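You operate a simulated robot arm through the tools that you are given. There is no shell and no other tool.

You are at the controls of a simulated robot arm. One attempt, no reset.

TASK
Lift the strainer out when the tea has its full colour, then put the lid on.
Fine: three pushes of the pump first, teapot off the drip tray; strainer into the black bowl before the tea turns dark; spill nothing.
Where things are to end (x, y in the base frame): glass teapot within 60 mm of [400, 630].

The check looks at the end state, three seconds after you hand in, the way a careful person would. Anything else that was tipped, shoved, dropped, spilled or broken makes it a failure. Lids that push on must go on centred and level and be pressed home; caps that screw on are set level and turned clockwise until they are tight.

THE ROBOT
A 7-joint arm with a two-finger parallel gripper, fixed in place. Base frame: the origin is at the foot of the arm, x ahead of it, y to its left, z up; the work surface is at about z = 800. Units: mm, degrees, N and s.
Its first joint turns from -132.0 to 132.0 degrees. Payload 3.91 kg.
Tool frame: the origin (TCP) lies between the finger pads and is the grasp point; the fingertips stand 30 mm ahead of it; z points along the fingers, y is the line along which they close. The gripper opens to 110 mm. The fingers are 20 mm wide and 10 mm thick; the gripper's body (48 by 112 mm) begins 55 mm behind the TCP.
Orientation is that of the tool frame in the base frame, as [roll, pitch, yaw] about the fixed x, y, z axes, in that order (R = Rz(yaw) Ry(pitch) Rx(roll)). With the fingers straight down and closing along the base's y, the tool's x points along the base's -x, its y along +y and its z along -z.

THE INTERFACE
- The arm moves only by the tool arm_command. Its argument "moves" is a list of rows, each an object (a shift or turn left out is 0, a gripper value left out holds the last) with "fingers": the finger opening in m, from 0 to 0.11; "xyz": the shift along the tool's x, y, z in units of 40 mm (1.0 is 40 mm), a list of three; "turn": the turn, a rotation vector about the tool's x, y, z in units of 6 degrees (1.0 is 6 degrees), a list of three. In form: [{"fingers": fingers, "xyz": [x, y, z], "turn": [rx, ry, rz]}, ...]. A call has 1 to 20 rows; each row shifts and turns the commanded pose from where the row before left it, along the tool's axes as they then stand. A call with a number of a shift or a turn outside -1 to 1 is refused whole. Each row takes 0.2 s and may step no farther than 50 mm and 8.6 degrees from the row before; otherwise, or with a gripper value out of range, the whole call is refused. Where a pose cannot be reached the arm comes as near as it can. A force on the tool above 40 N (or 10 N above the force at the start of the call, whichever is more), or a blocked arm, ends the call early, and 0.2 s more pass. Each finger travels about 108 mm/s and halts on what it meets, pressing with about 41 N; the grip force reading is that of the motor and also rises with nothing between the fingers. The clock runs only during rows and for 0.2 s after the last one: add rows that do not move to give the fingers time. It gives the time, the measured TCP pose, the force on the tool (base axes), the opening and the grip force at its end, in the units of the frame above (readings bear some noise), with the torque about the TCP (base axes, N m) and any sound that the robot's microphone picked up.
- Cameras (640 x 400 px; columns grow to the right, rows downward): "scene" is fixed at [398.7, 651.5, 1558.1]; the picture's right is [-0.19, 0.98, 0.00], its down [0.56, 0.11, -0.82] and it looks along [-0.81, -0.16, -0.57] (base axes); focal length 214 px, centre (320, 200). "wrist" rides on the gripper at [72, 17, -103] in the tool frame; the picture's right is [-0.23, 0.97, 0.00], its down [-0.76, -0.18, -0.62] and it looks along [-0.61, -0.14, 0.78] (tool axes); focal length 222 px, centre (320, 200). There is no depth. A picture from a camera that has moved, and an enlarged one, comes with that camera's place and axes in the base frame and with its lens.
- camera(camera): a new picture of that camera. It takes no simulated time.
- enlarge(camera, box): a new picture of the part [left, top, right, bottom] of that camera's present view, enlarged. It takes no simulated time.
- hand_in(): hands the job in; it is judged then, once.

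Nothing tells you positions but the pictures and the camera data. Unless the task says otherwise, let go and move clear before handing in.

The tools are called by a JSON object that holds its "method" and its "body". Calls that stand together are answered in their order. arm_command: Moves the arm, as the interface text tells. Its arguments: {"type":"object","properties":{"moves":{"type":"array"}},"required":["moves"]} The other tools are called the same way: camera (camera) takes a picture; enlarge (camera, box) takes an enlarged picture of a part of a camera's view; hand_in () hands the job in.

At the start:

```text
clock: 0.0
tcp_pos: [131.2, 635.8, 1309.1]
tcp_rot: [180.0, 0.0, 180.0]
force: [0.1, 1.6, 0.0]
torque: [-0.04, 0.01, 0.02]
opening: 109.7
grasp_force: 0.0
```

scene: 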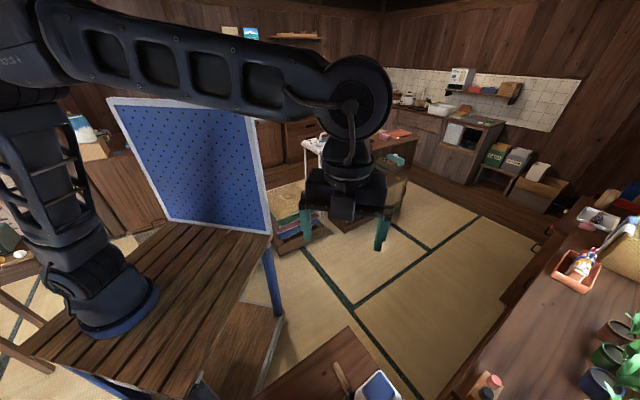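
wrist: 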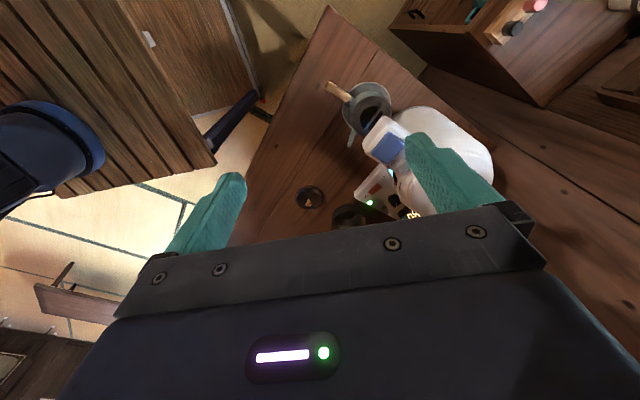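

I see a table at the bottom of the scene view and, from the wrist, a table with a strainer, a white pump pot and other items. I'll enlarge both views to find where things are before moving.

{"method": "enlarge", "body": {"camera": "wrist", "box": [220, 60, 520, 240]}}

{"method": "enlarge", "body": {"camera": "scene", "box": [240, 300, 440, 400]}}

{"method": "enlarge", "body": {"camera": "scene", "box": [440, 180, 640, 400]}}

```text
2.13 times, centred on (370, 150) of wrist
camera zoom: at [58.0, 652.7, 1412.1], right [0.23, 0.97, 0.0], down [0.76, -0.18, 0.62], along [0.61, -0.14, -0.78], focal length 474 px, centre (213, 307)
```

zoom: 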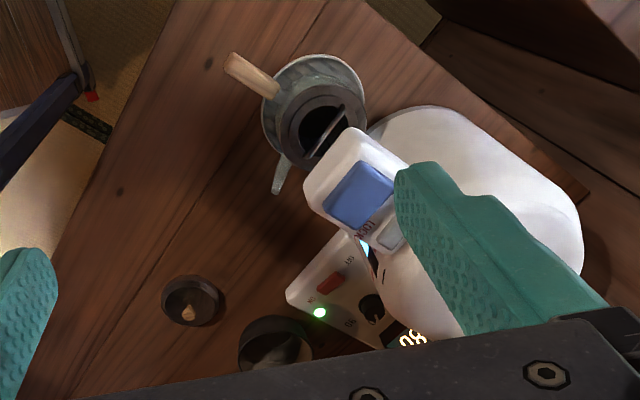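

```text
3.20 times, centred on (340, 350) of scene
camera zoom: at [398.7, 651.5, 1558.1], right [-0.19, 0.98, 0.0], down [0.56, 0.11, -0.82], along [-0.81, -0.16, -0.57], focal length 686 px, centre (256, -280)
```

zoom: 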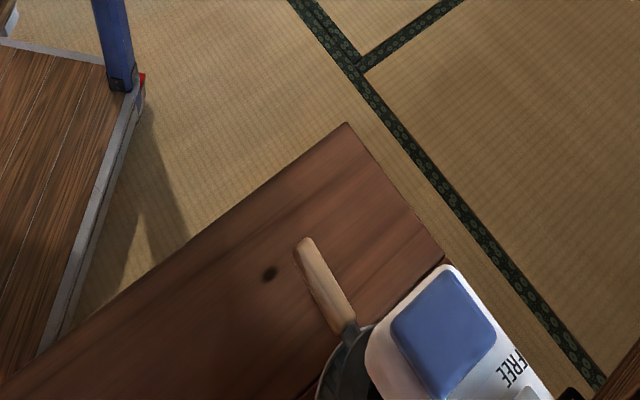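

```text
1.82 times, centred on (540, 290) of scene
camera zoom: at [398.7, 651.5, 1558.1], right [-0.19, 0.98, 0.0], down [0.56, 0.11, -0.82], along [-0.81, -0.16, -0.57], focal length 390 px, centre (-80, 36)
```

zoom: 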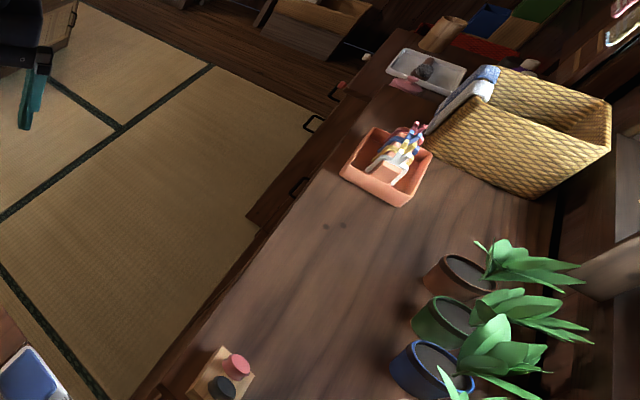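

The table is rotated 45° with its near corner around (33, 674). The teapot is around (240, 725), next to a white pump pot, and there are small dark items further forward. I'll back the hand off toward -x to see the whole table with the wrist camera.

{"method": "arm_command", "body": {"moves": [{"xyz": [1, 0, -0.3]}, {"xyz": [1, 0, -0.3]}, {"xyz": [1, 0, -0.3]}, {"xyz": [1, 0, -0.3]}, {"xyz": [1, 0, 0]}, {"xyz": [0, 0, 0]}]}}

{"method": "camera", "body": {"camera": "wrist"}}

{"method": "camera", "body": {"camera": "scene"}}

```text
clock: 1.4
tcp_pos: [-70.5, 639.2, 1354.9]
tcp_rot: [180.0, 0.0, 180.0]
force: [-0.5, -0.3, -0.3]
torque: [0.0, -0.01, 0.01]
opening: 110.3
grasp_force: 0.0
```

```text
taken
camera wrist: at [-144.2, 655.4, 1457.4], right [0.23, 0.97, 0.0], down [0.76, -0.18, 0.62], along [0.61, -0.14, -0.78], focal length 222 px, centre (320, 200)
```

wrist: 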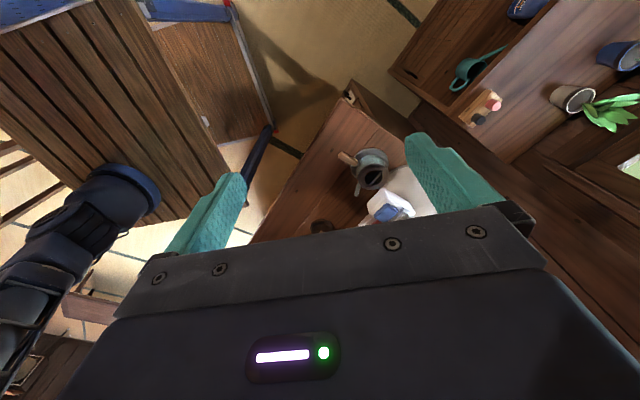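

```text
taken
```

scene: 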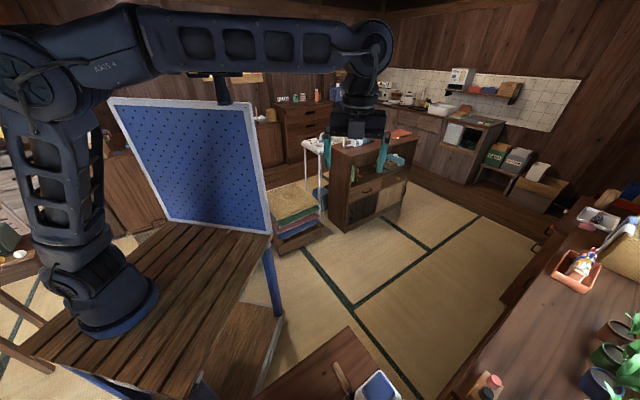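

Backing off made the gripper hide more of the table. I'll go the other way, so the camera is directly above the objects.

{"method": "arm_command", "body": {"moves": [{"xyz": [-1, 0, 0]}, {"xyz": [-1, 0, 0]}, {"xyz": [-1, 0, 0]}, {"xyz": [-1, 0, 0]}, {"xyz": [-1, 0, 0]}, {"xyz": [-1, 0, 0]}, {"xyz": [-1, 0, 0]}, {"xyz": [-1, 0, 0]}, {"xyz": [-1, 0, 0]}, {"xyz": [0, 0, 0]}]}}

{"method": "camera", "body": {"camera": "wrist"}}

```text
clock: 3.6
tcp_pos: [293.5, 635.6, 1354.8]
tcp_rot: [-180.0, 0.0, 179.9]
force: [-1.0, -0.1, 0.0]
torque: [-0.02, 0.0, -0.02]
opening: 110.0
grasp_force: 0.0
```

```text
taken
camera wrist: at [220.2, 652.5, 1458.6], right [0.23, 0.97, 0.0], down [0.76, -0.18, 0.62], along [0.61, -0.14, -0.78], focal length 222 px, centre (320, 200)
```

wrist: 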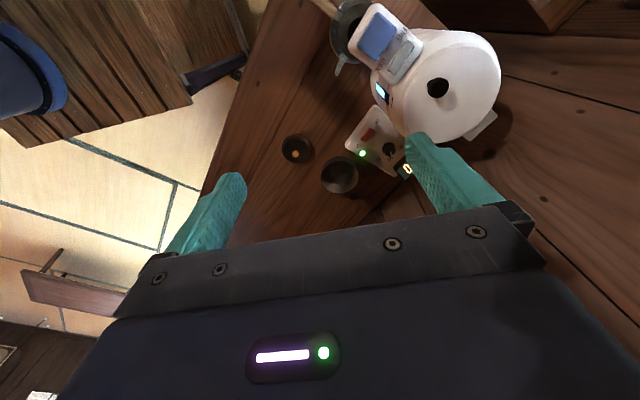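

{"method": "enlarge", "body": {"camera": "wrist", "box": [240, 0, 520, 220]}}

{"method": "enlarge", "body": {"camera": "wrist", "box": [320, 80, 440, 200]}}

{"method": "enlarge", "body": {"camera": "wrist", "box": [320, 0, 440, 110]}}

```text
1.82 times, centred on (380, 110) of wrist
camera zoom: at [220.2, 652.5, 1458.6], right [0.23, 0.97, 0.0], down [0.76, -0.18, 0.62], along [0.61, -0.14, -0.78], focal length 404 px, centre (211, 364)
```

zoom: 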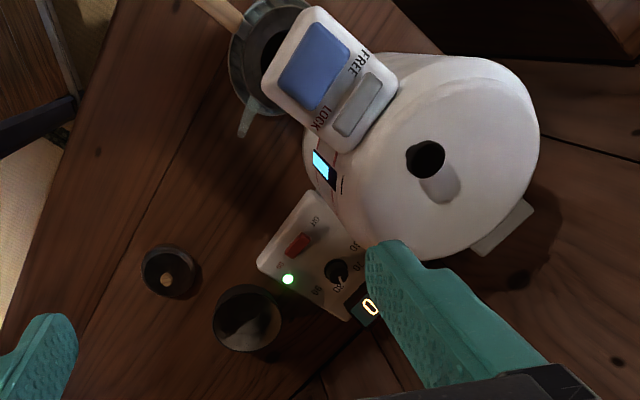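

```text
3.33 times, centred on (380, 140) of wrist
camera zoom: at [220.2, 652.5, 1458.6], right [0.23, 0.97, 0.0], down [0.76, -0.18, 0.62], along [0.61, -0.14, -0.78], focal length 740 px, centre (120, 400)
```

zoom: 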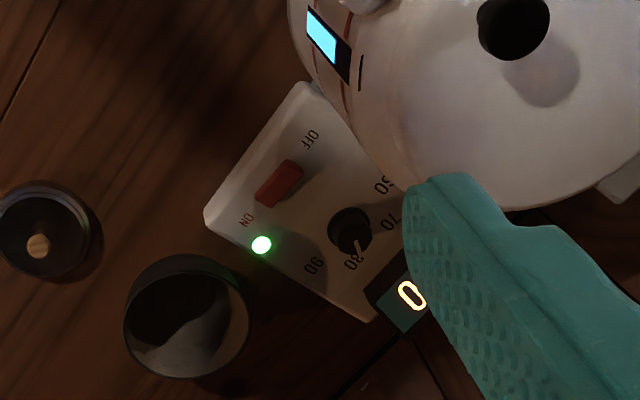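

```text
3.64 times, centred on (380, 55) of wrist
camera zoom: at [220.2, 652.5, 1458.6], right [0.23, 0.97, 0.0], down [0.76, -0.18, 0.62], along [0.61, -0.14, -0.78], focal length 808 px, centre (102, 727)
```

zoom: 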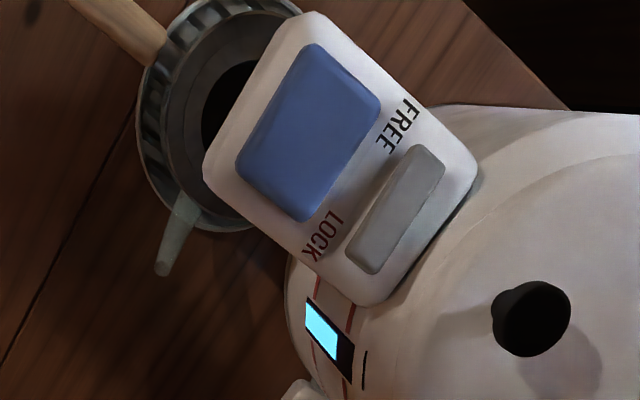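

I make out these positions:
- Teapot: about (255, 733), with its side handle pointing toward the base, tip around (170, 651, 870).
- Pump button: about (258, 736, 1030).
- Lid: about (507, 515).
- Black bowl: about (626, 627).

Next I turn the hand 45° and come closer to see the handle, tray and lock slider.

{"method": "arm_command", "body": {"moves": [{"turn": [0, 0, -0.9375], "xyz": [0, 0, 0.3]}, {"turn": [0, 0, -0.9375], "xyz": [0, 0, 0.3]}, {"turn": [0, 0, -0.9375], "xyz": [0, 0, 0.3]}, {"turn": [0, 0, -0.9375], "xyz": [0, 0, 0.3]}, {"turn": [0, 0, -0.9375], "xyz": [0, 0, 0.3]}, {"turn": [0, 0, -0.9375], "xyz": [0, 0, 0.3]}, {"turn": [0, 0, -0.9375], "xyz": [0, 0, 0.3]}, {"turn": [0, 0, -0.9375], "xyz": [0, 0, 0.3]}, {"xyz": [1, 0.25, 0.5]}, {"xyz": [1, 0.25, 0.5]}, {"xyz": [1, 0.25, 0.5]}, {"xyz": [1, 0.25, 0.5]}, {"xyz": [0, 0, 0]}]}}

{"method": "camera", "body": {"camera": "wrist"}}

{"method": "enlarge", "body": {"camera": "wrist", "box": [280, 100, 480, 260]}}

```text
clock: 6.4
tcp_pos: [149.9, 549.7, 1182.8]
tcp_rot: [180.0, -0.1, -135.0]
force: [-0.4, 0.2, 0.3]
torque: [-0.02, -0.03, 0.01]
opening: 109.8
grasp_force: 0.0
```

```text
taken
camera wrist: at [86.1, 509.4, 1286.5], right [-0.53, 0.85, 0.0], down [0.66, 0.41, 0.62], along [0.53, 0.33, -0.78], focal length 222 px, centre (320, 200)
```

wrist: 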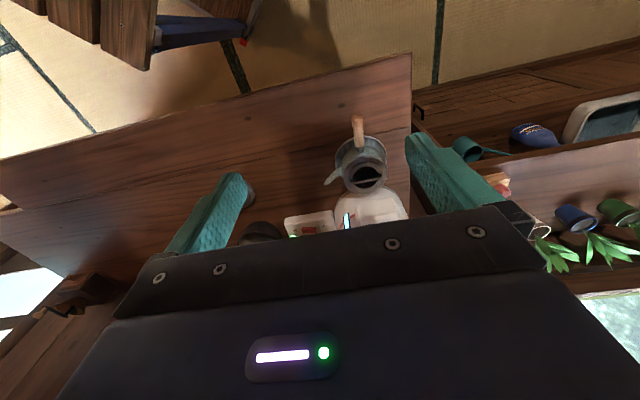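

```text
2.50 times, centred on (380, 180) of wrist
camera zoom: at [86.1, 509.4, 1286.5], right [-0.53, 0.85, 0.0], down [0.66, 0.41, 0.62], along [0.53, 0.33, -0.78], focal length 555 px, centre (170, 250)
```

zoom: 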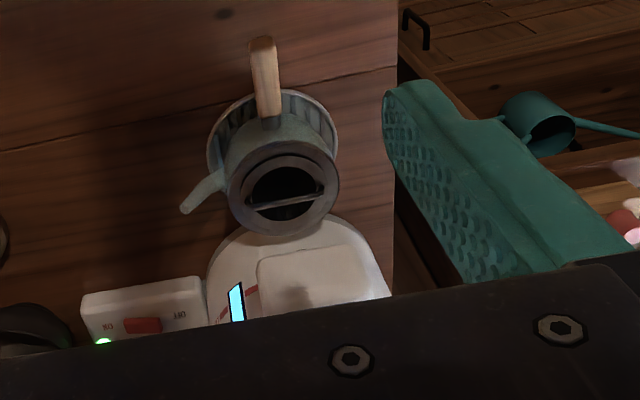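

The teapot stands on a round fluted drip tray, with its handle toward me, spout to the side and a strainer bar across its opening. I'll lower and tilt the hand for a side view to judge heights.

{"method": "arm_command", "body": {"moves": [{"xyz": [0.05, 0.23, 0.9]}, {"xyz": [0.05, 0.23, 0.9]}, {"xyz": [0.05, 0.23, 0.9]}, {"xyz": [0.05, 0.23, 0.9]}, {"xyz": [0.05, 0.23, 0.9]}, {"xyz": [0.05, 0.23, 0.9]}, {"turn": [0, -1, 0]}, {"turn": [0, -1, 0]}, {"turn": [0, -1, 0]}, {"turn": [0, -1, 0]}, {"turn": [0, -1, 0]}, {"xyz": [0, 0, 0]}]}}

{"method": "camera", "body": {"camera": "wrist"}}

{"method": "enlarge", "body": {"camera": "wrist", "box": [240, 60, 440, 220]}}

```text
clock: 9.0
tcp_pos: [102.1, 581.3, 965.5]
tcp_rot: [180.0, 30.1, -135.1]
force: [0.1, 0.2, -0.2]
torque: [0.0, -0.03, 0.01]
opening: 109.7
grasp_force: 0.1
```

```text
taken
camera wrist: at [8.3, 512.4, 1018.3], right [-0.55, 0.83, 0.11], down [0.37, 0.12, 0.92], along [0.75, 0.55, -0.37], focal length 222 px, centre (320, 200)
```

wrist: 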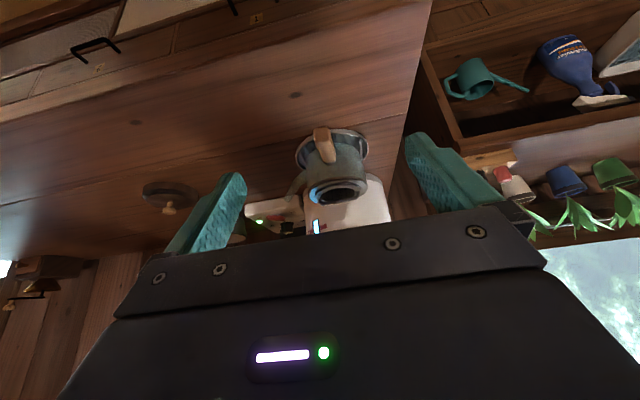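

```text
2.50 times, centred on (340, 140) of wrist
camera zoom: at [8.3, 512.4, 1018.3], right [-0.55, 0.83, 0.11], down [0.37, 0.12, 0.92], along [0.75, 0.55, -0.37], focal length 555 px, centre (270, 350)
```

zoom: 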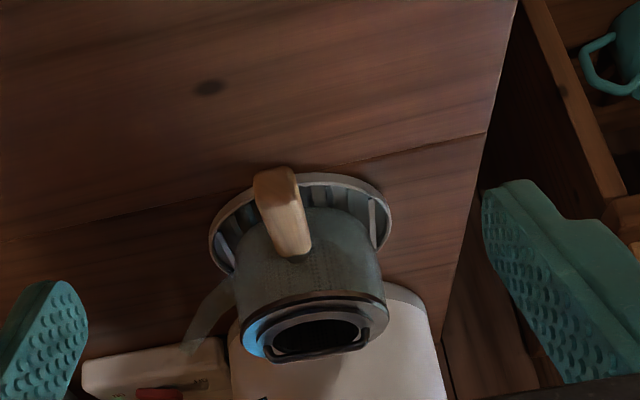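

The pot is about 95 mm wide, with its rim at about z 876, on a low tray. Now I rise above the pump head to read the lock slider.

{"method": "arm_command", "body": {"moves": [{"turn": [0, 1, 0]}, {"turn": [0, 1, 0]}, {"turn": [0, 1, 0]}, {"turn": [0, 1, 0]}, {"turn": [0, 1, 0]}, {"xyz": [0, 0, -1]}, {"xyz": [0, 0, -1]}, {"xyz": [0, 0, -1]}, {"xyz": [0, 0, -1]}, {"xyz": [0, 0, -1]}, {"xyz": [0, 0, -0.3]}, {"xyz": [-1, 0, 0]}, {"xyz": [-1, 0, 0]}, {"xyz": [-1, 0, 0]}, {"xyz": [-1, 0, 0]}, {"xyz": [-1, 0, 0]}, {"xyz": [-0.9, 0, 0]}, {"xyz": [0, 0, 0]}]}}

{"method": "camera", "body": {"camera": "wrist"}}

{"method": "enlarge", "body": {"camera": "wrist", "box": [280, 60, 440, 200]}}

```text
clock: 12.8
tcp_pos: [269.3, 747.2, 1177.1]
tcp_rot: [-180.0, 0.0, -135.0]
force: [0.4, -0.1, 0.5]
torque: [-0.01, -0.02, -0.02]
opening: 110.0
grasp_force: 0.1
```

```text
taken
camera wrist: at [204.9, 708.1, 1280.0], right [-0.53, 0.85, 0.0], down [0.66, 0.41, 0.62], along [0.53, 0.33, -0.78], focal length 222 px, centre (320, 200)
```

wrist: 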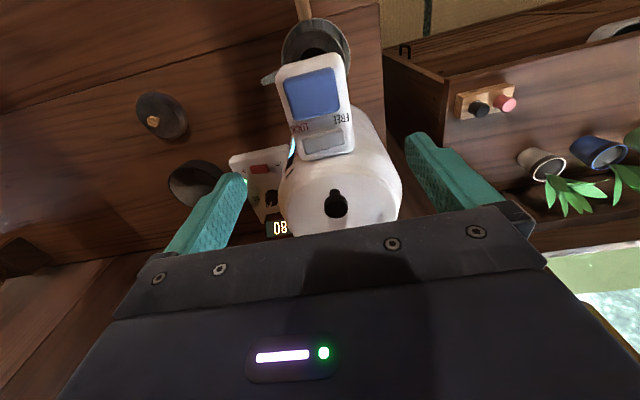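

```text
2.86 times, centred on (360, 130) of wrist
camera zoom: at [204.9, 708.1, 1280.0], right [-0.53, 0.85, 0.0], down [0.66, 0.41, 0.62], along [0.53, 0.33, -0.78], focal length 635 px, centre (206, 400)
```

zoom: 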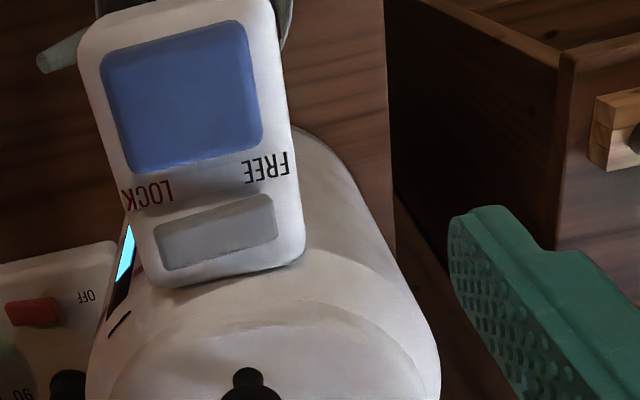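

I need a tighter view of the lock slider, the pot display and the temperature panel.

{"method": "enlarge", "body": {"camera": "wrist", "box": [270, 50, 370, 170]}}

{"method": "enlarge", "body": {"camera": "wrist", "box": [285, 105, 360, 165]}}

{"method": "enlarge", "body": {"camera": "wrist", "box": [225, 130, 315, 245]}}

{"method": "enlarge", "body": {"camera": "wrist", "box": [260, 0, 370, 90]}}

{"method": "enlarge", "body": {"camera": "wrist", "box": [120, 80, 240, 220]}}

```text
3.33 times, centred on (320, 110) of wrist
camera zoom: at [204.9, 708.1, 1280.0], right [-0.53, 0.85, 0.0], down [0.66, 0.41, 0.62], along [0.53, 0.33, -0.78], focal length 740 px, centre (320, 500)
```

zoom: 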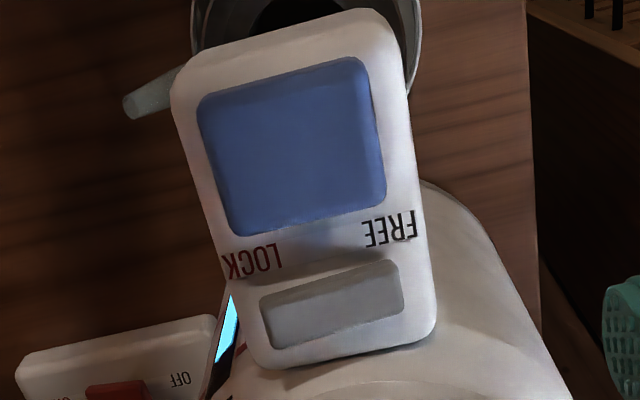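

```text
6.67 times, centred on (322, 135) of wrist
camera zoom: at [204.9, 708.1, 1280.0], right [-0.53, 0.85, 0.0], down [0.66, 0.41, 0.62], along [0.53, 0.33, -0.78], focal length 1481 px, centre (303, 633)
```

zoom: 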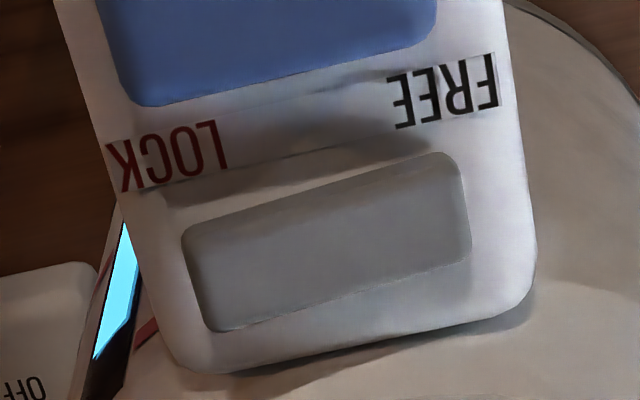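

```text
3.48 times, centred on (270, 188) of wrist
camera zoom: at [204.9, 708.1, 1280.0], right [-0.53, 0.85, 0.0], down [0.66, 0.41, 0.62], along [0.53, 0.33, -0.78], focal length 773 px, centre (494, 244)
```

zoom: 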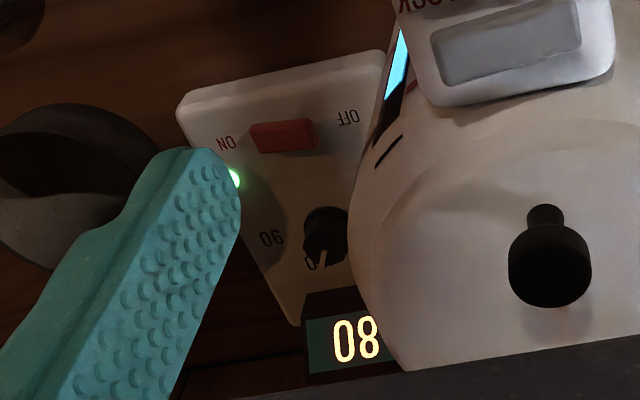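

```text
4.44 times, centred on (315, 45) of wrist
camera zoom: at [204.9, 708.1, 1280.0], right [-0.53, 0.85, 0.0], down [0.66, 0.41, 0.62], along [0.53, 0.33, -0.78], focal length 987 px, centre (342, 889)
```

zoom: 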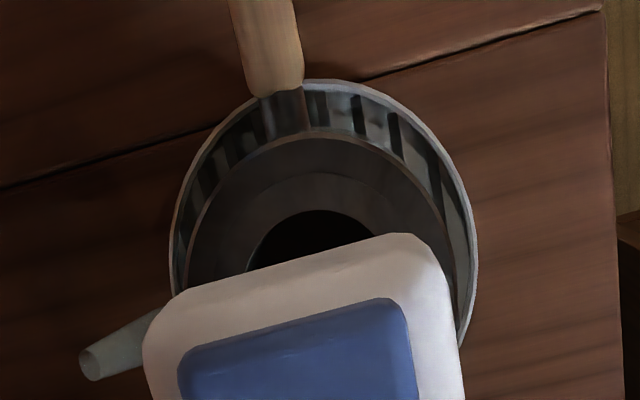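

```text
2.86 times, centred on (180, 150) of wrist
camera zoom: at [204.9, 708.1, 1280.0], right [-0.53, 0.85, 0.0], down [0.66, 0.41, 0.62], along [0.53, 0.33, -0.78], focal length 635 px, centre (720, 343)
```

zoom: 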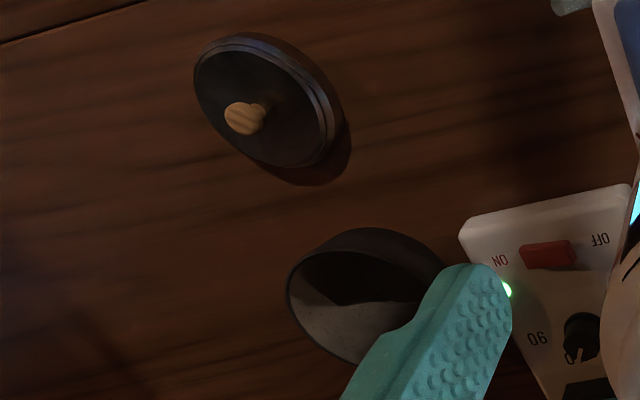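

The power is on and the dial is at 80. The grey switch beside LOCK/FREE looks like a slider or rocker, and its state isn't clear yet. I'll move slightly back and down for a closer look before pressing.

{"method": "arm_command", "body": {"moves": [{"xyz": [0.6, 0, 0.6]}, {"xyz": [0.6, 0, 0.6]}, {"xyz": [0, 0, 0.3]}, {"xyz": [0, 0, 0]}]}}

{"method": "camera", "body": {"camera": "wrist"}}

{"method": "enlarge", "body": {"camera": "wrist", "box": [270, 100, 380, 200]}}

```text
clock: 13.8
tcp_pos: [235.0, 712.8, 1116.8]
tcp_rot: [-180.0, 0.1, -134.9]
force: [-0.4, 0.5, -0.8]
torque: [-0.02, -0.02, 0.01]
opening: 110.1
grasp_force: 0.1
```

```text
taken
camera wrist: at [171.4, 674.2, 1219.5], right [-0.53, 0.85, 0.0], down [0.66, 0.41, 0.62], along [0.53, 0.33, -0.78], focal length 222 px, centre (320, 200)
```

wrist: 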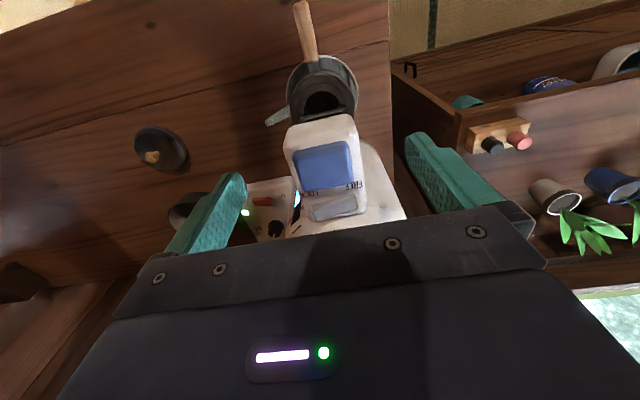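

```text
4.00 times, centred on (325, 150) of wrist
camera zoom: at [171.4, 674.2, 1219.5], right [-0.53, 0.85, 0.0], down [0.66, 0.41, 0.62], along [0.53, 0.33, -0.78], focal length 888 px, centre (300, 400)
```

zoom: 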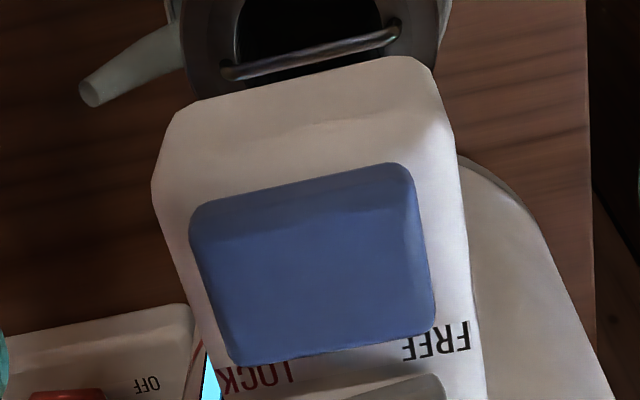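

{"method": "enlarge", "body": {"camera": "wrist", "box": [285, 165, 385, 235]}}

```text
5.71 times, centred on (335, 200) of wrist
camera zoom: at [171.4, 674.2, 1219.5], right [-0.53, 0.85, 0.0], down [0.66, 0.41, 0.62], along [0.53, 0.33, -0.78], focal length 1269 px, centre (234, 200)
```

zoom: 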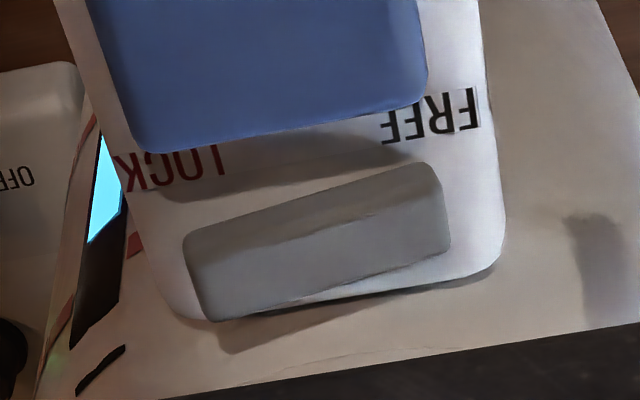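

The switch looks like a rocker with its FREE side down, so the pump should be free. The button top is at about (256, 730, 1045). I'll close the fingers and come down just above it.

{"method": "arm_command", "body": {"moves": [{"fingers": 0, "xyz": [-0.67, -0.07, 0]}, {"fingers": 0}, {"fingers": 0}, {"fingers": 0}, {"xyz": [0, 0, 0.5]}, {"xyz": [0, 0, 0.25]}, {"xyz": [0, 0, 0]}]}}

{"method": "camera", "body": {"camera": "wrist"}}

{"method": "enlarge", "body": {"camera": "wrist", "box": [260, 80, 400, 220]}}

```text
clock: 15.4
tcp_pos: [257.0, 731.0, 1088.0]
tcp_rot: [-180.0, 0.0, -135.0]
force: [-0.4, 0.1, 0.4]
torque: [0.0, 0.03, 0.0]
opening: 0.1
grasp_force: 37.5
```

```text
taken
camera wrist: at [192.9, 691.7, 1190.2], right [-0.53, 0.85, 0.0], down [0.66, 0.41, 0.62], along [0.53, 0.33, -0.78], focal length 222 px, centre (320, 200)
```

wrist: 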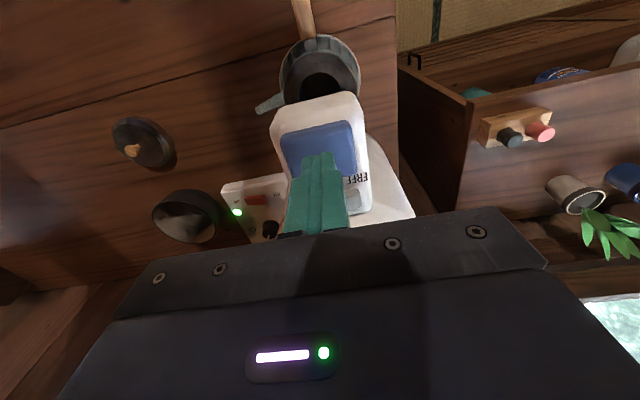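

```text
2.86 times, centred on (330, 150) of wrist
camera zoom: at [192.9, 691.7, 1190.2], right [-0.53, 0.85, 0.0], down [0.66, 0.41, 0.62], along [0.53, 0.33, -0.78], focal length 635 px, centre (291, 343)
```

zoom: 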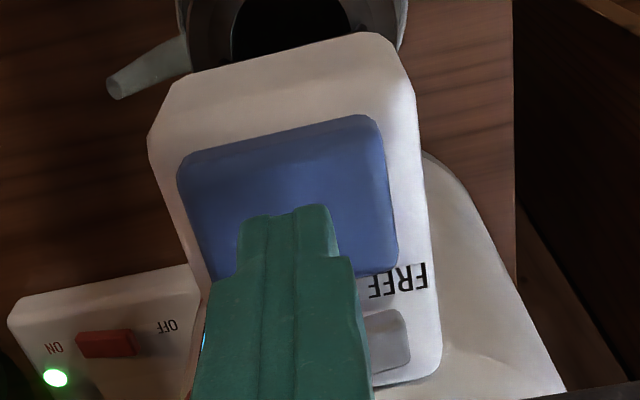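

The fingertips are just above the button. I'll press gently and watch the force.

{"method": "arm_command", "body": {"moves": [{"xyz": [0, 0, 0.15]}, {"xyz": [0, 0, 0.15]}, {"xyz": [0, 0, 0.1]}]}}

```text
clock: 16.2
tcp_pos: [254.9, 732.6, 1072.0]
tcp_rot: [-180.0, 0.1, -134.9]
force: [3.6, -0.1, 8.1]
torque: [0.0, -0.07, 0.02]
opening: 0.1
grasp_force: 37.7
```

I have contact at a fingertip height of about 1043 with 8 N. I'll push on down in small steps.

{"method": "arm_command", "body": {"moves": [{"xyz": [0, 0, 0.15]}, {"xyz": [0, 0, 0.15]}]}}

{"method": "enlarge", "body": {"camera": "wrist", "box": [260, 20, 400, 220]}}

```text
clock: 16.8
tcp_pos: [255.7, 732.1, 1069.3]
tcp_rot: [179.8, 0.4, -135.0]
force: [0.3, -4.9, 22.3]
torque: [-0.22, 0.04, -0.04]
opening: 0.0
grasp_force: 37.4
stopped in row 2: the force on the tool passed its limit at 46 N (the readings are from after the stop); the commanded pose is now the measured one
```

```text
2.00 times, centred on (330, 120) of wrist
camera zoom: at [191.3, 692.9, 1171.4], right [-0.53, 0.85, 0.01], down [0.66, 0.41, 0.63], along [0.53, 0.34, -0.78], focal length 444 px, centre (300, 360)
```

zoom: 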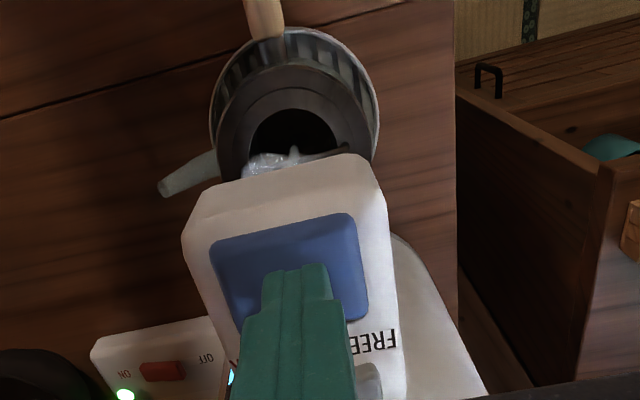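

Water is splashing in the strainer, so the pump is free and this push dispensed. I'll release the button and look.

{"method": "arm_command", "body": {"moves": [{"xyz": [0, 0, -0.3]}, {"xyz": [0, 0, -0.2]}]}}

{"method": "enlarge", "body": {"camera": "wrist", "box": [260, 20, 400, 220]}}

{"method": "enlarge", "body": {"camera": "wrist", "box": [280, 20, 370, 110]}}

```text
clock: 17.4
tcp_pos: [255.3, 731.9, 1083.9]
tcp_rot: [179.9, 0.2, -134.9]
force: [0.1, -0.7, -0.4]
torque: [-0.03, 0.0, 0.0]
opening: 0.0
grasp_force: 37.3
```

```text
2.00 times, centred on (330, 120) of wrist
camera zoom: at [191.3, 691.9, 1187.4], right [-0.53, 0.85, 0.0], down [0.66, 0.41, 0.63], along [0.53, 0.33, -0.78], focal length 444 px, centre (300, 360)
```

zoom: 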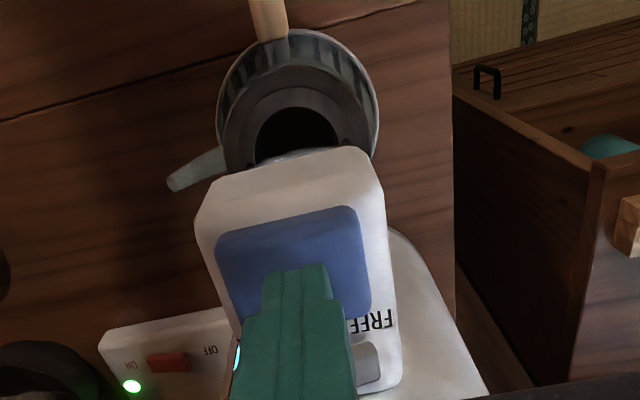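

```text
4.44 times, centred on (325, 65) of wrist
camera zoom: at [191.3, 691.9, 1187.4], right [-0.53, 0.85, 0.0], down [0.66, 0.41, 0.63], along [0.53, 0.33, -0.78], focal length 987 px, centre (298, 800)
```

zoom: 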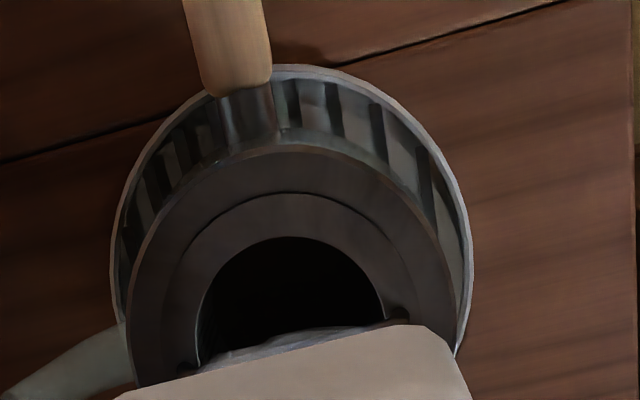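

Water is in the strainer. For push 2 I go more slowly, to learn where the button's bottom stop is.

{"method": "arm_command", "body": {"moves": [{"xyz": [0, 0, 0.25]}, {"xyz": [0, 0, 0.08]}, {"xyz": [0, 0, 0.08]}, {"xyz": [0, 0, 0.05]}]}}

{"method": "enlarge", "body": {"camera": "wrist", "box": [260, 20, 400, 220]}}

```text
clock: 18.4
tcp_pos: [255.7, 733.3, 1067.9]
tcp_rot: [179.8, 0.4, -135.0]
force: [1.3, -11.6, 26.2]
torque: [-0.39, 0.01, 0.03]
opening: 0.0
grasp_force: 37.9
```

```text
2.00 times, centred on (330, 120) of wrist
camera zoom: at [192.2, 692.8, 1171.1], right [-0.53, 0.85, 0.01], down [0.66, 0.41, 0.63], along [0.53, 0.33, -0.78], focal length 444 px, centre (300, 360)
```

zoom: 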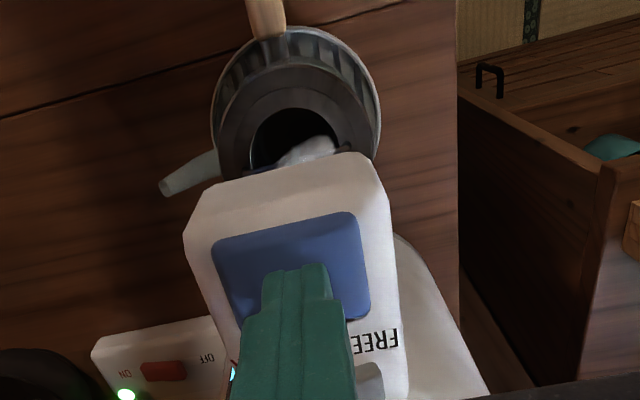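

The button still seems to be yielding, so I'll press a little further to make sure it is at its stop.

{"method": "arm_command", "body": {"moves": [{"xyz": [0, 0, 0.04]}, {"xyz": [0, 0, 0.04]}]}}

{"method": "enlarge", "body": {"camera": "wrist", "box": [260, 20, 400, 220]}}

```text
clock: 18.9
tcp_pos: [255.8, 732.9, 1068.4]
tcp_rot: [179.6, 0.5, -135.1]
force: [1.3, -5.3, 20.6]
torque: [-0.2, 0.07, -0.06]
opening: 0.0
grasp_force: 37.7
stopped in row 2: the force on the tool passed its limit at 42 N (the readings are from after the stop); the commanded pose is now the measured one
```

```text
2.00 times, centred on (330, 120) of wrist
camera zoom: at [192.0, 693.2, 1171.3], right [-0.53, 0.85, 0.01], down [0.66, 0.4, 0.63], along [0.53, 0.34, -0.78], focal length 444 px, centre (300, 360)
```

zoom: 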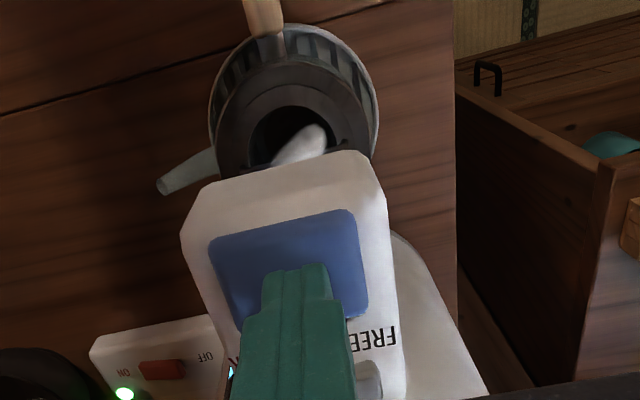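

Both pushes reached the hard stop at about TCP z 1068. Now I release fully and do push 3.

{"method": "arm_command", "body": {"moves": [{"xyz": [0, 0, -0.4]}, {"xyz": [0, 0, 0]}, {"xyz": [0, 0, 0.3]}, {"xyz": [0, 0, 0.1]}, {"xyz": [0, 0, 0.08]}, {"xyz": [0, 0, 0]}]}}

{"method": "enlarge", "body": {"camera": "wrist", "box": [260, 20, 400, 220]}}

```text
clock: 20.1
tcp_pos: [257.9, 734.9, 1070.1]
tcp_rot: [179.4, 0.9, -135.1]
force: [-0.4, -4.9, 21.4]
torque: [-0.28, 0.12, 0.04]
opening: 0.0
grasp_force: 37.8
stopped in row 5: the force on the tool passed its limit at 44 N (the readings are from after the stop); the commanded pose is now the measured one
```

```text
2.00 times, centred on (330, 120) of wrist
camera zoom: at [192.1, 693.8, 1171.0], right [-0.53, 0.85, 0.01], down [0.66, 0.4, 0.63], along [0.53, 0.34, -0.77], focal length 444 px, centre (300, 360)
```

zoom: 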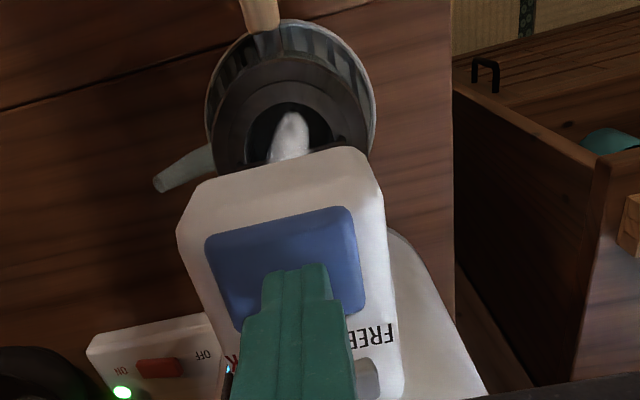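

That's three full pushes. I release the button, back off and go down to the side view of the handle with the fingers partly open.

{"method": "arm_command", "body": {"moves": [{"xyz": [0, 0, -0.6], "turn": [0, 0, 0]}, {"xyz": [1, 0, 0], "fingers": 0.07}, {"xyz": [1, 0, 0]}, {"xyz": [0.9, 0, 0.7]}, {"xyz": [0.9, 0, 0.7]}, {"xyz": [0.9, 0, 0.7]}, {"xyz": [0.8, 0, 0.7]}, {"xyz": [0, 0, 0.4], "turn": [0, -1, 0]}, {"xyz": [0, 0, 0.1], "turn": [0, -1, 0]}, {"turn": [0, -1, 0]}, {"turn": [0, -1, 0]}, {"turn": [0, -1, 0]}]}}

{"method": "camera", "body": {"camera": "wrist"}}

{"method": "enlarge", "body": {"camera": "wrist", "box": [260, 100, 400, 220]}}

```text
clock: 22.7
tcp_pos: [101.0, 582.0, 957.0]
tcp_rot: [179.4, 30.7, -135.5]
force: [0.5, -0.5, -0.6]
torque: [-0.03, 0.05, 0.02]
opening: 69.8
grasp_force: 0.0
```

```text
taken
camera wrist: at [8.0, 511.3, 1008.3], right [-0.55, 0.83, 0.12], down [0.37, 0.1, 0.92], along [0.75, 0.55, -0.36], focal length 222 px, centre (320, 200)
```

wrist: 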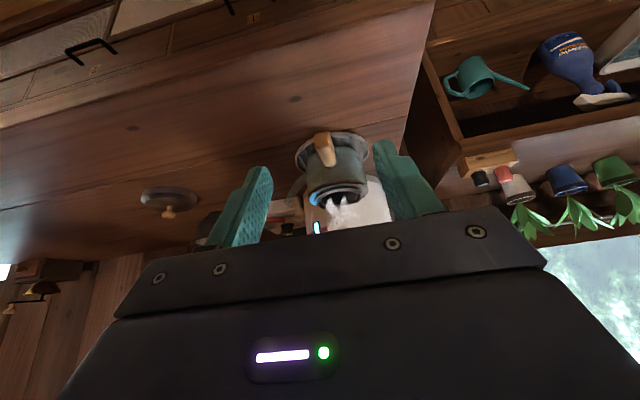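

```text
3.33 times, centred on (330, 160) of wrist
camera zoom: at [8.0, 511.3, 1008.3], right [-0.55, 0.83, 0.12], down [0.37, 0.1, 0.92], along [0.75, 0.55, -0.36], focal length 740 px, centre (287, 333)
```

zoom: 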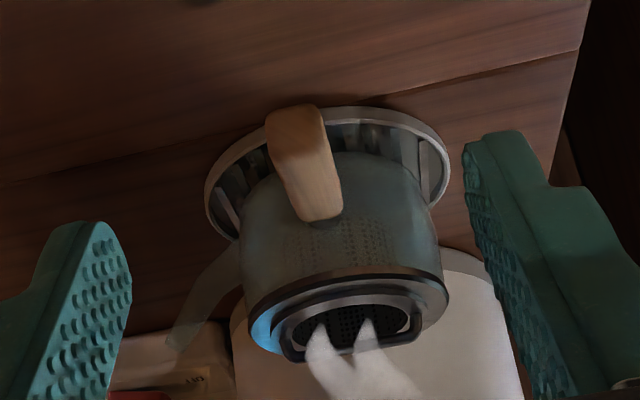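

Steam is rising from the pot. The handle runs level at about z 857, from about (172, 649) to (214, 691). I'll tilt more so the fingers lie along the handle for a firm grip, and approach it straight along the tool axis.

{"method": "arm_command", "body": {"moves": [{"turn": [0, -1, 0]}, {"turn": [0, -1, 0]}, {"turn": [0, -1, 0]}, {"turn": [0, -1, 0]}, {"xyz": [0.07, -0.02, 1]}, {"xyz": [0.07, -0.02, 1]}, {"xyz": [0.06, 0, 0.8]}]}}

{"method": "camera", "body": {"camera": "wrist"}}

{"method": "enlarge", "body": {"camera": "wrist", "box": [240, 80, 420, 230]}}

{"method": "enlarge", "body": {"camera": "scene", "box": [260, 320, 440, 400]}}

```text
clock: 24.3
tcp_pos: [162.6, 641.4, 885.4]
tcp_rot: [179.2, 54.8, -135.6]
force: [-1.2, 0.5, 0.1]
torque: [-0.01, -0.02, -0.06]
opening: 69.7
grasp_force: 0.1
```

```text
taken
camera wrist: at [60.4, 563.7, 885.8], right [-0.59, 0.78, 0.19], down [0.08, -0.18, 0.98], along [0.8, 0.6, 0.04], focal length 222 px, centre (320, 200)
```

wrist: 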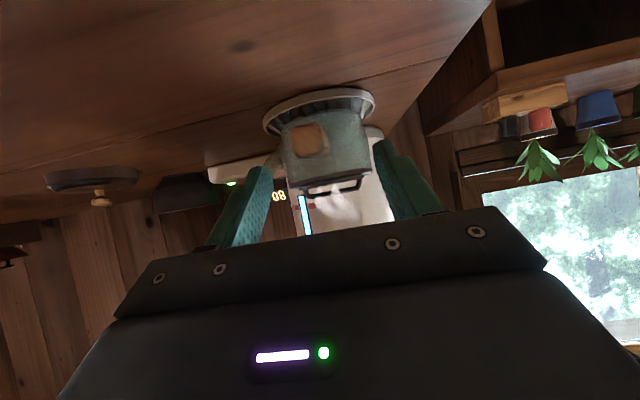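

```text
2.67 times, centred on (330, 155) of wrist
camera zoom: at [60.4, 563.7, 885.8], right [-0.59, 0.78, 0.19], down [0.08, -0.18, 0.98], along [0.8, 0.6, 0.04], focal length 592 px, centre (293, 320)
```

zoom: 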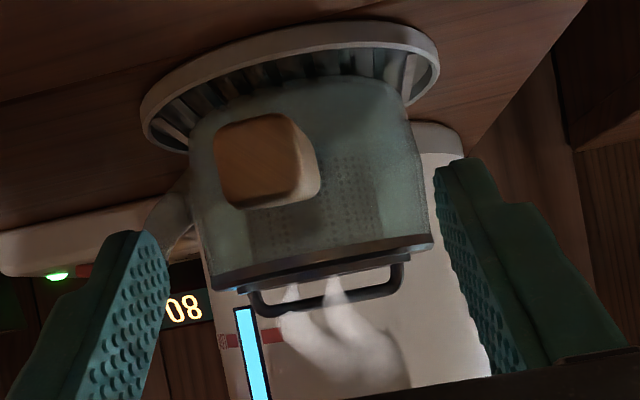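

```text
3.56 times, centred on (350, 360) of scene
camera zoom: at [398.7, 651.5, 1558.1], right [-0.19, 0.98, 0.0], down [0.56, 0.11, -0.82], along [-0.81, -0.16, -0.57], focal length 763 px, centre (213, -369)
```

zoom: 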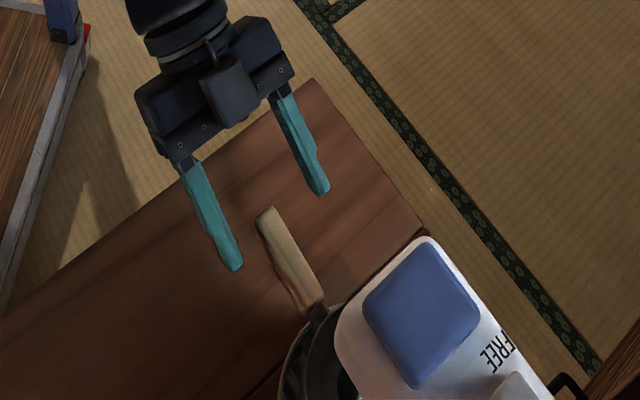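

The handle is centred between the fingers, with its end at about z 854. I'll advance about 48 mm along the tool axis and close.

{"method": "arm_command", "body": {"moves": [{"xyz": [0.04, -0.03, 0.6]}, {"xyz": [0.03, -0.03, 0.6]}, {"xyz": [0, 0, 0]}, {"fingers": 0.03}, {"fingers": 0.03}]}}

{"method": "enlarge", "body": {"camera": "wrist", "box": [220, 60, 440, 230]}}

{"method": "enlarge", "body": {"camera": "scene", "box": [280, 320, 440, 400]}}

```text
clock: 25.5
tcp_pos: [192.3, 668.4, 854.1]
tcp_rot: [179.2, 54.6, -135.7]
force: [-0.4, -0.4, -0.3]
torque: [0.04, -0.03, 0.01]
opening: 30.0
grasp_force: 0.0
```

```text
2.35 times, centred on (330, 145) of wrist
camera zoom: at [90.2, 590.1, 854.5], right [-0.59, 0.78, 0.19], down [0.08, -0.18, 0.98], along [0.8, 0.6, 0.04], focal length 523 px, centre (296, 329)
```

zoom: 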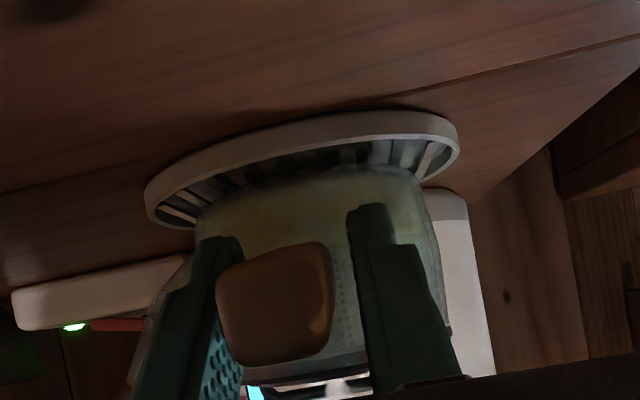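

```text
4.00 times, centred on (360, 360) of scene
camera zoom: at [398.7, 651.5, 1558.1], right [-0.19, 0.98, 0.0], down [0.56, 0.11, -0.82], along [-0.81, -0.16, -0.57], focal length 858 px, centre (160, -440)
```

zoom: 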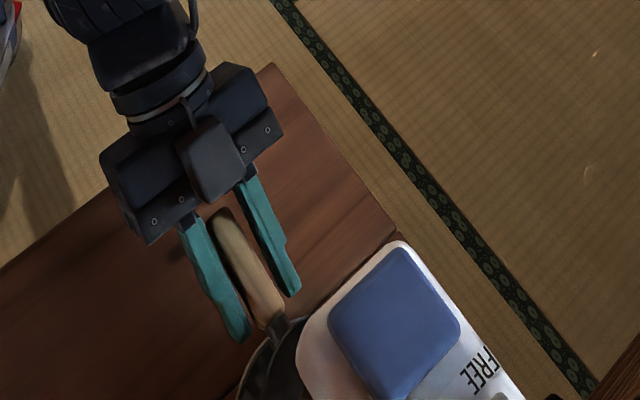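

The handle sits about 4 mm toward the left finger. I shift to centre on it, then close.

{"method": "arm_command", "body": {"moves": [{"xyz": [0, -0.1, 0]}, {"fingers": 0.0}, {"fingers": 0.0}]}}

{"method": "enlarge", "body": {"camera": "wrist", "box": [220, 60, 440, 230]}}

{"method": "enlarge", "body": {"camera": "scene", "box": [280, 320, 440, 400]}}

```text
clock: 26.3
tcp_pos: [196.0, 664.4, 854.6]
tcp_rot: [179.2, 54.7, -135.8]
force: [2.4, -0.5, 1.5]
torque: [-0.08, -0.37, -0.06]
opening: 19.9
grasp_force: 40.9
```

```text
2.35 times, centred on (330, 145) of wrist
camera zoom: at [93.6, 587.2, 854.1], right [-0.59, 0.78, 0.19], down [0.08, -0.18, 0.98], along [0.8, 0.6, 0.04], focal length 523 px, centre (296, 329)
```

zoom: 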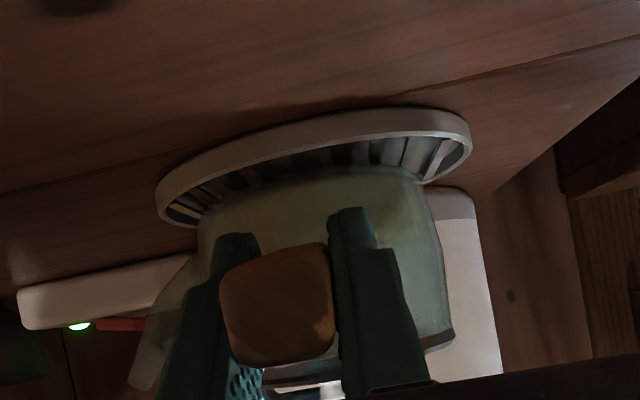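

```text
4.00 times, centred on (360, 360) of scene
camera zoom: at [398.7, 651.5, 1558.1], right [-0.19, 0.98, 0.0], down [0.56, 0.11, -0.82], along [-0.81, -0.16, -0.57], focal length 858 px, centre (160, -440)
```

zoom: 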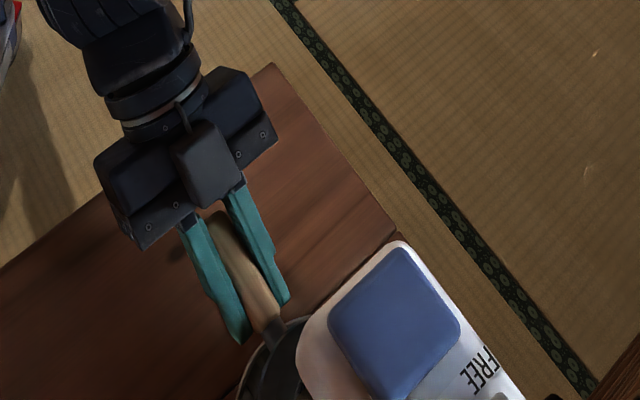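

The handle is held firmly with the opening at 19.9 mm. I'll lift slowly about 18 mm and check that the pot stays level.

{"method": "arm_command", "body": {"moves": [{"xyz": [-0.122, 0, -0.087]}, {"xyz": [-0.122, 0, -0.087]}, {"xyz": [-0.122, 0, -0.087]}]}}

{"method": "enlarge", "body": {"camera": "wrist", "box": [220, 60, 440, 230]}}

{"method": "enlarge", "body": {"camera": "scene", "box": [280, 320, 440, 400]}}

```text
clock: 27.1
tcp_pos: [194.4, 663.3, 871.5]
tcp_rot: [179.1, 54.8, -135.7]
force: [-0.1, 0.7, -6.1]
torque: [-0.25, 0.26, 0.01]
opening: 20.1
grasp_force: 40.7
```

```text
2.35 times, centred on (330, 145) of wrist
camera zoom: at [92.5, 586.7, 873.0], right [-0.59, 0.78, 0.19], down [0.08, -0.18, 0.98], along [0.8, 0.6, 0.04], focal length 523 px, centre (296, 329)
```

zoom: 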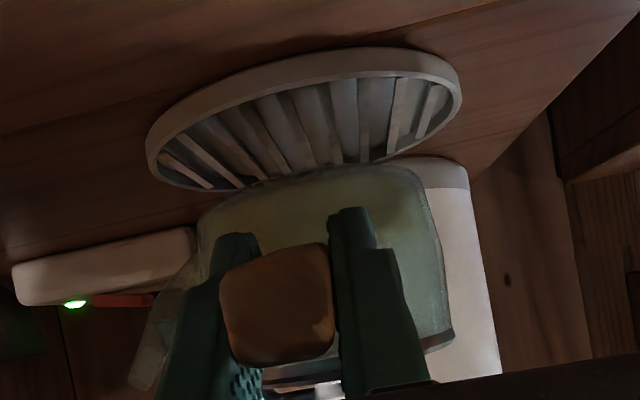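

```text
4.00 times, centred on (360, 360) of scene
camera zoom: at [398.7, 651.5, 1558.1], right [-0.19, 0.98, 0.0], down [0.56, 0.11, -0.82], along [-0.81, -0.16, -0.57], focal length 858 px, centre (160, -440)
```

zoom: 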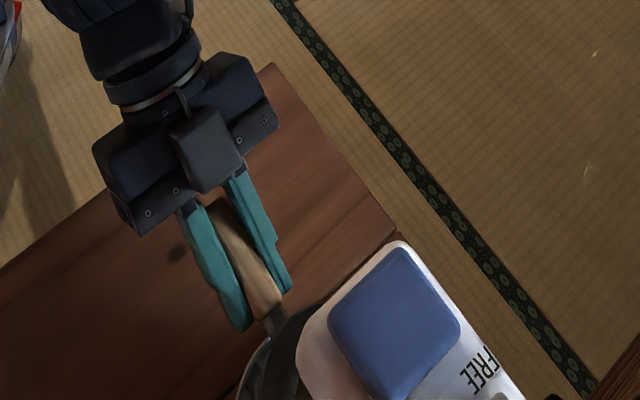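

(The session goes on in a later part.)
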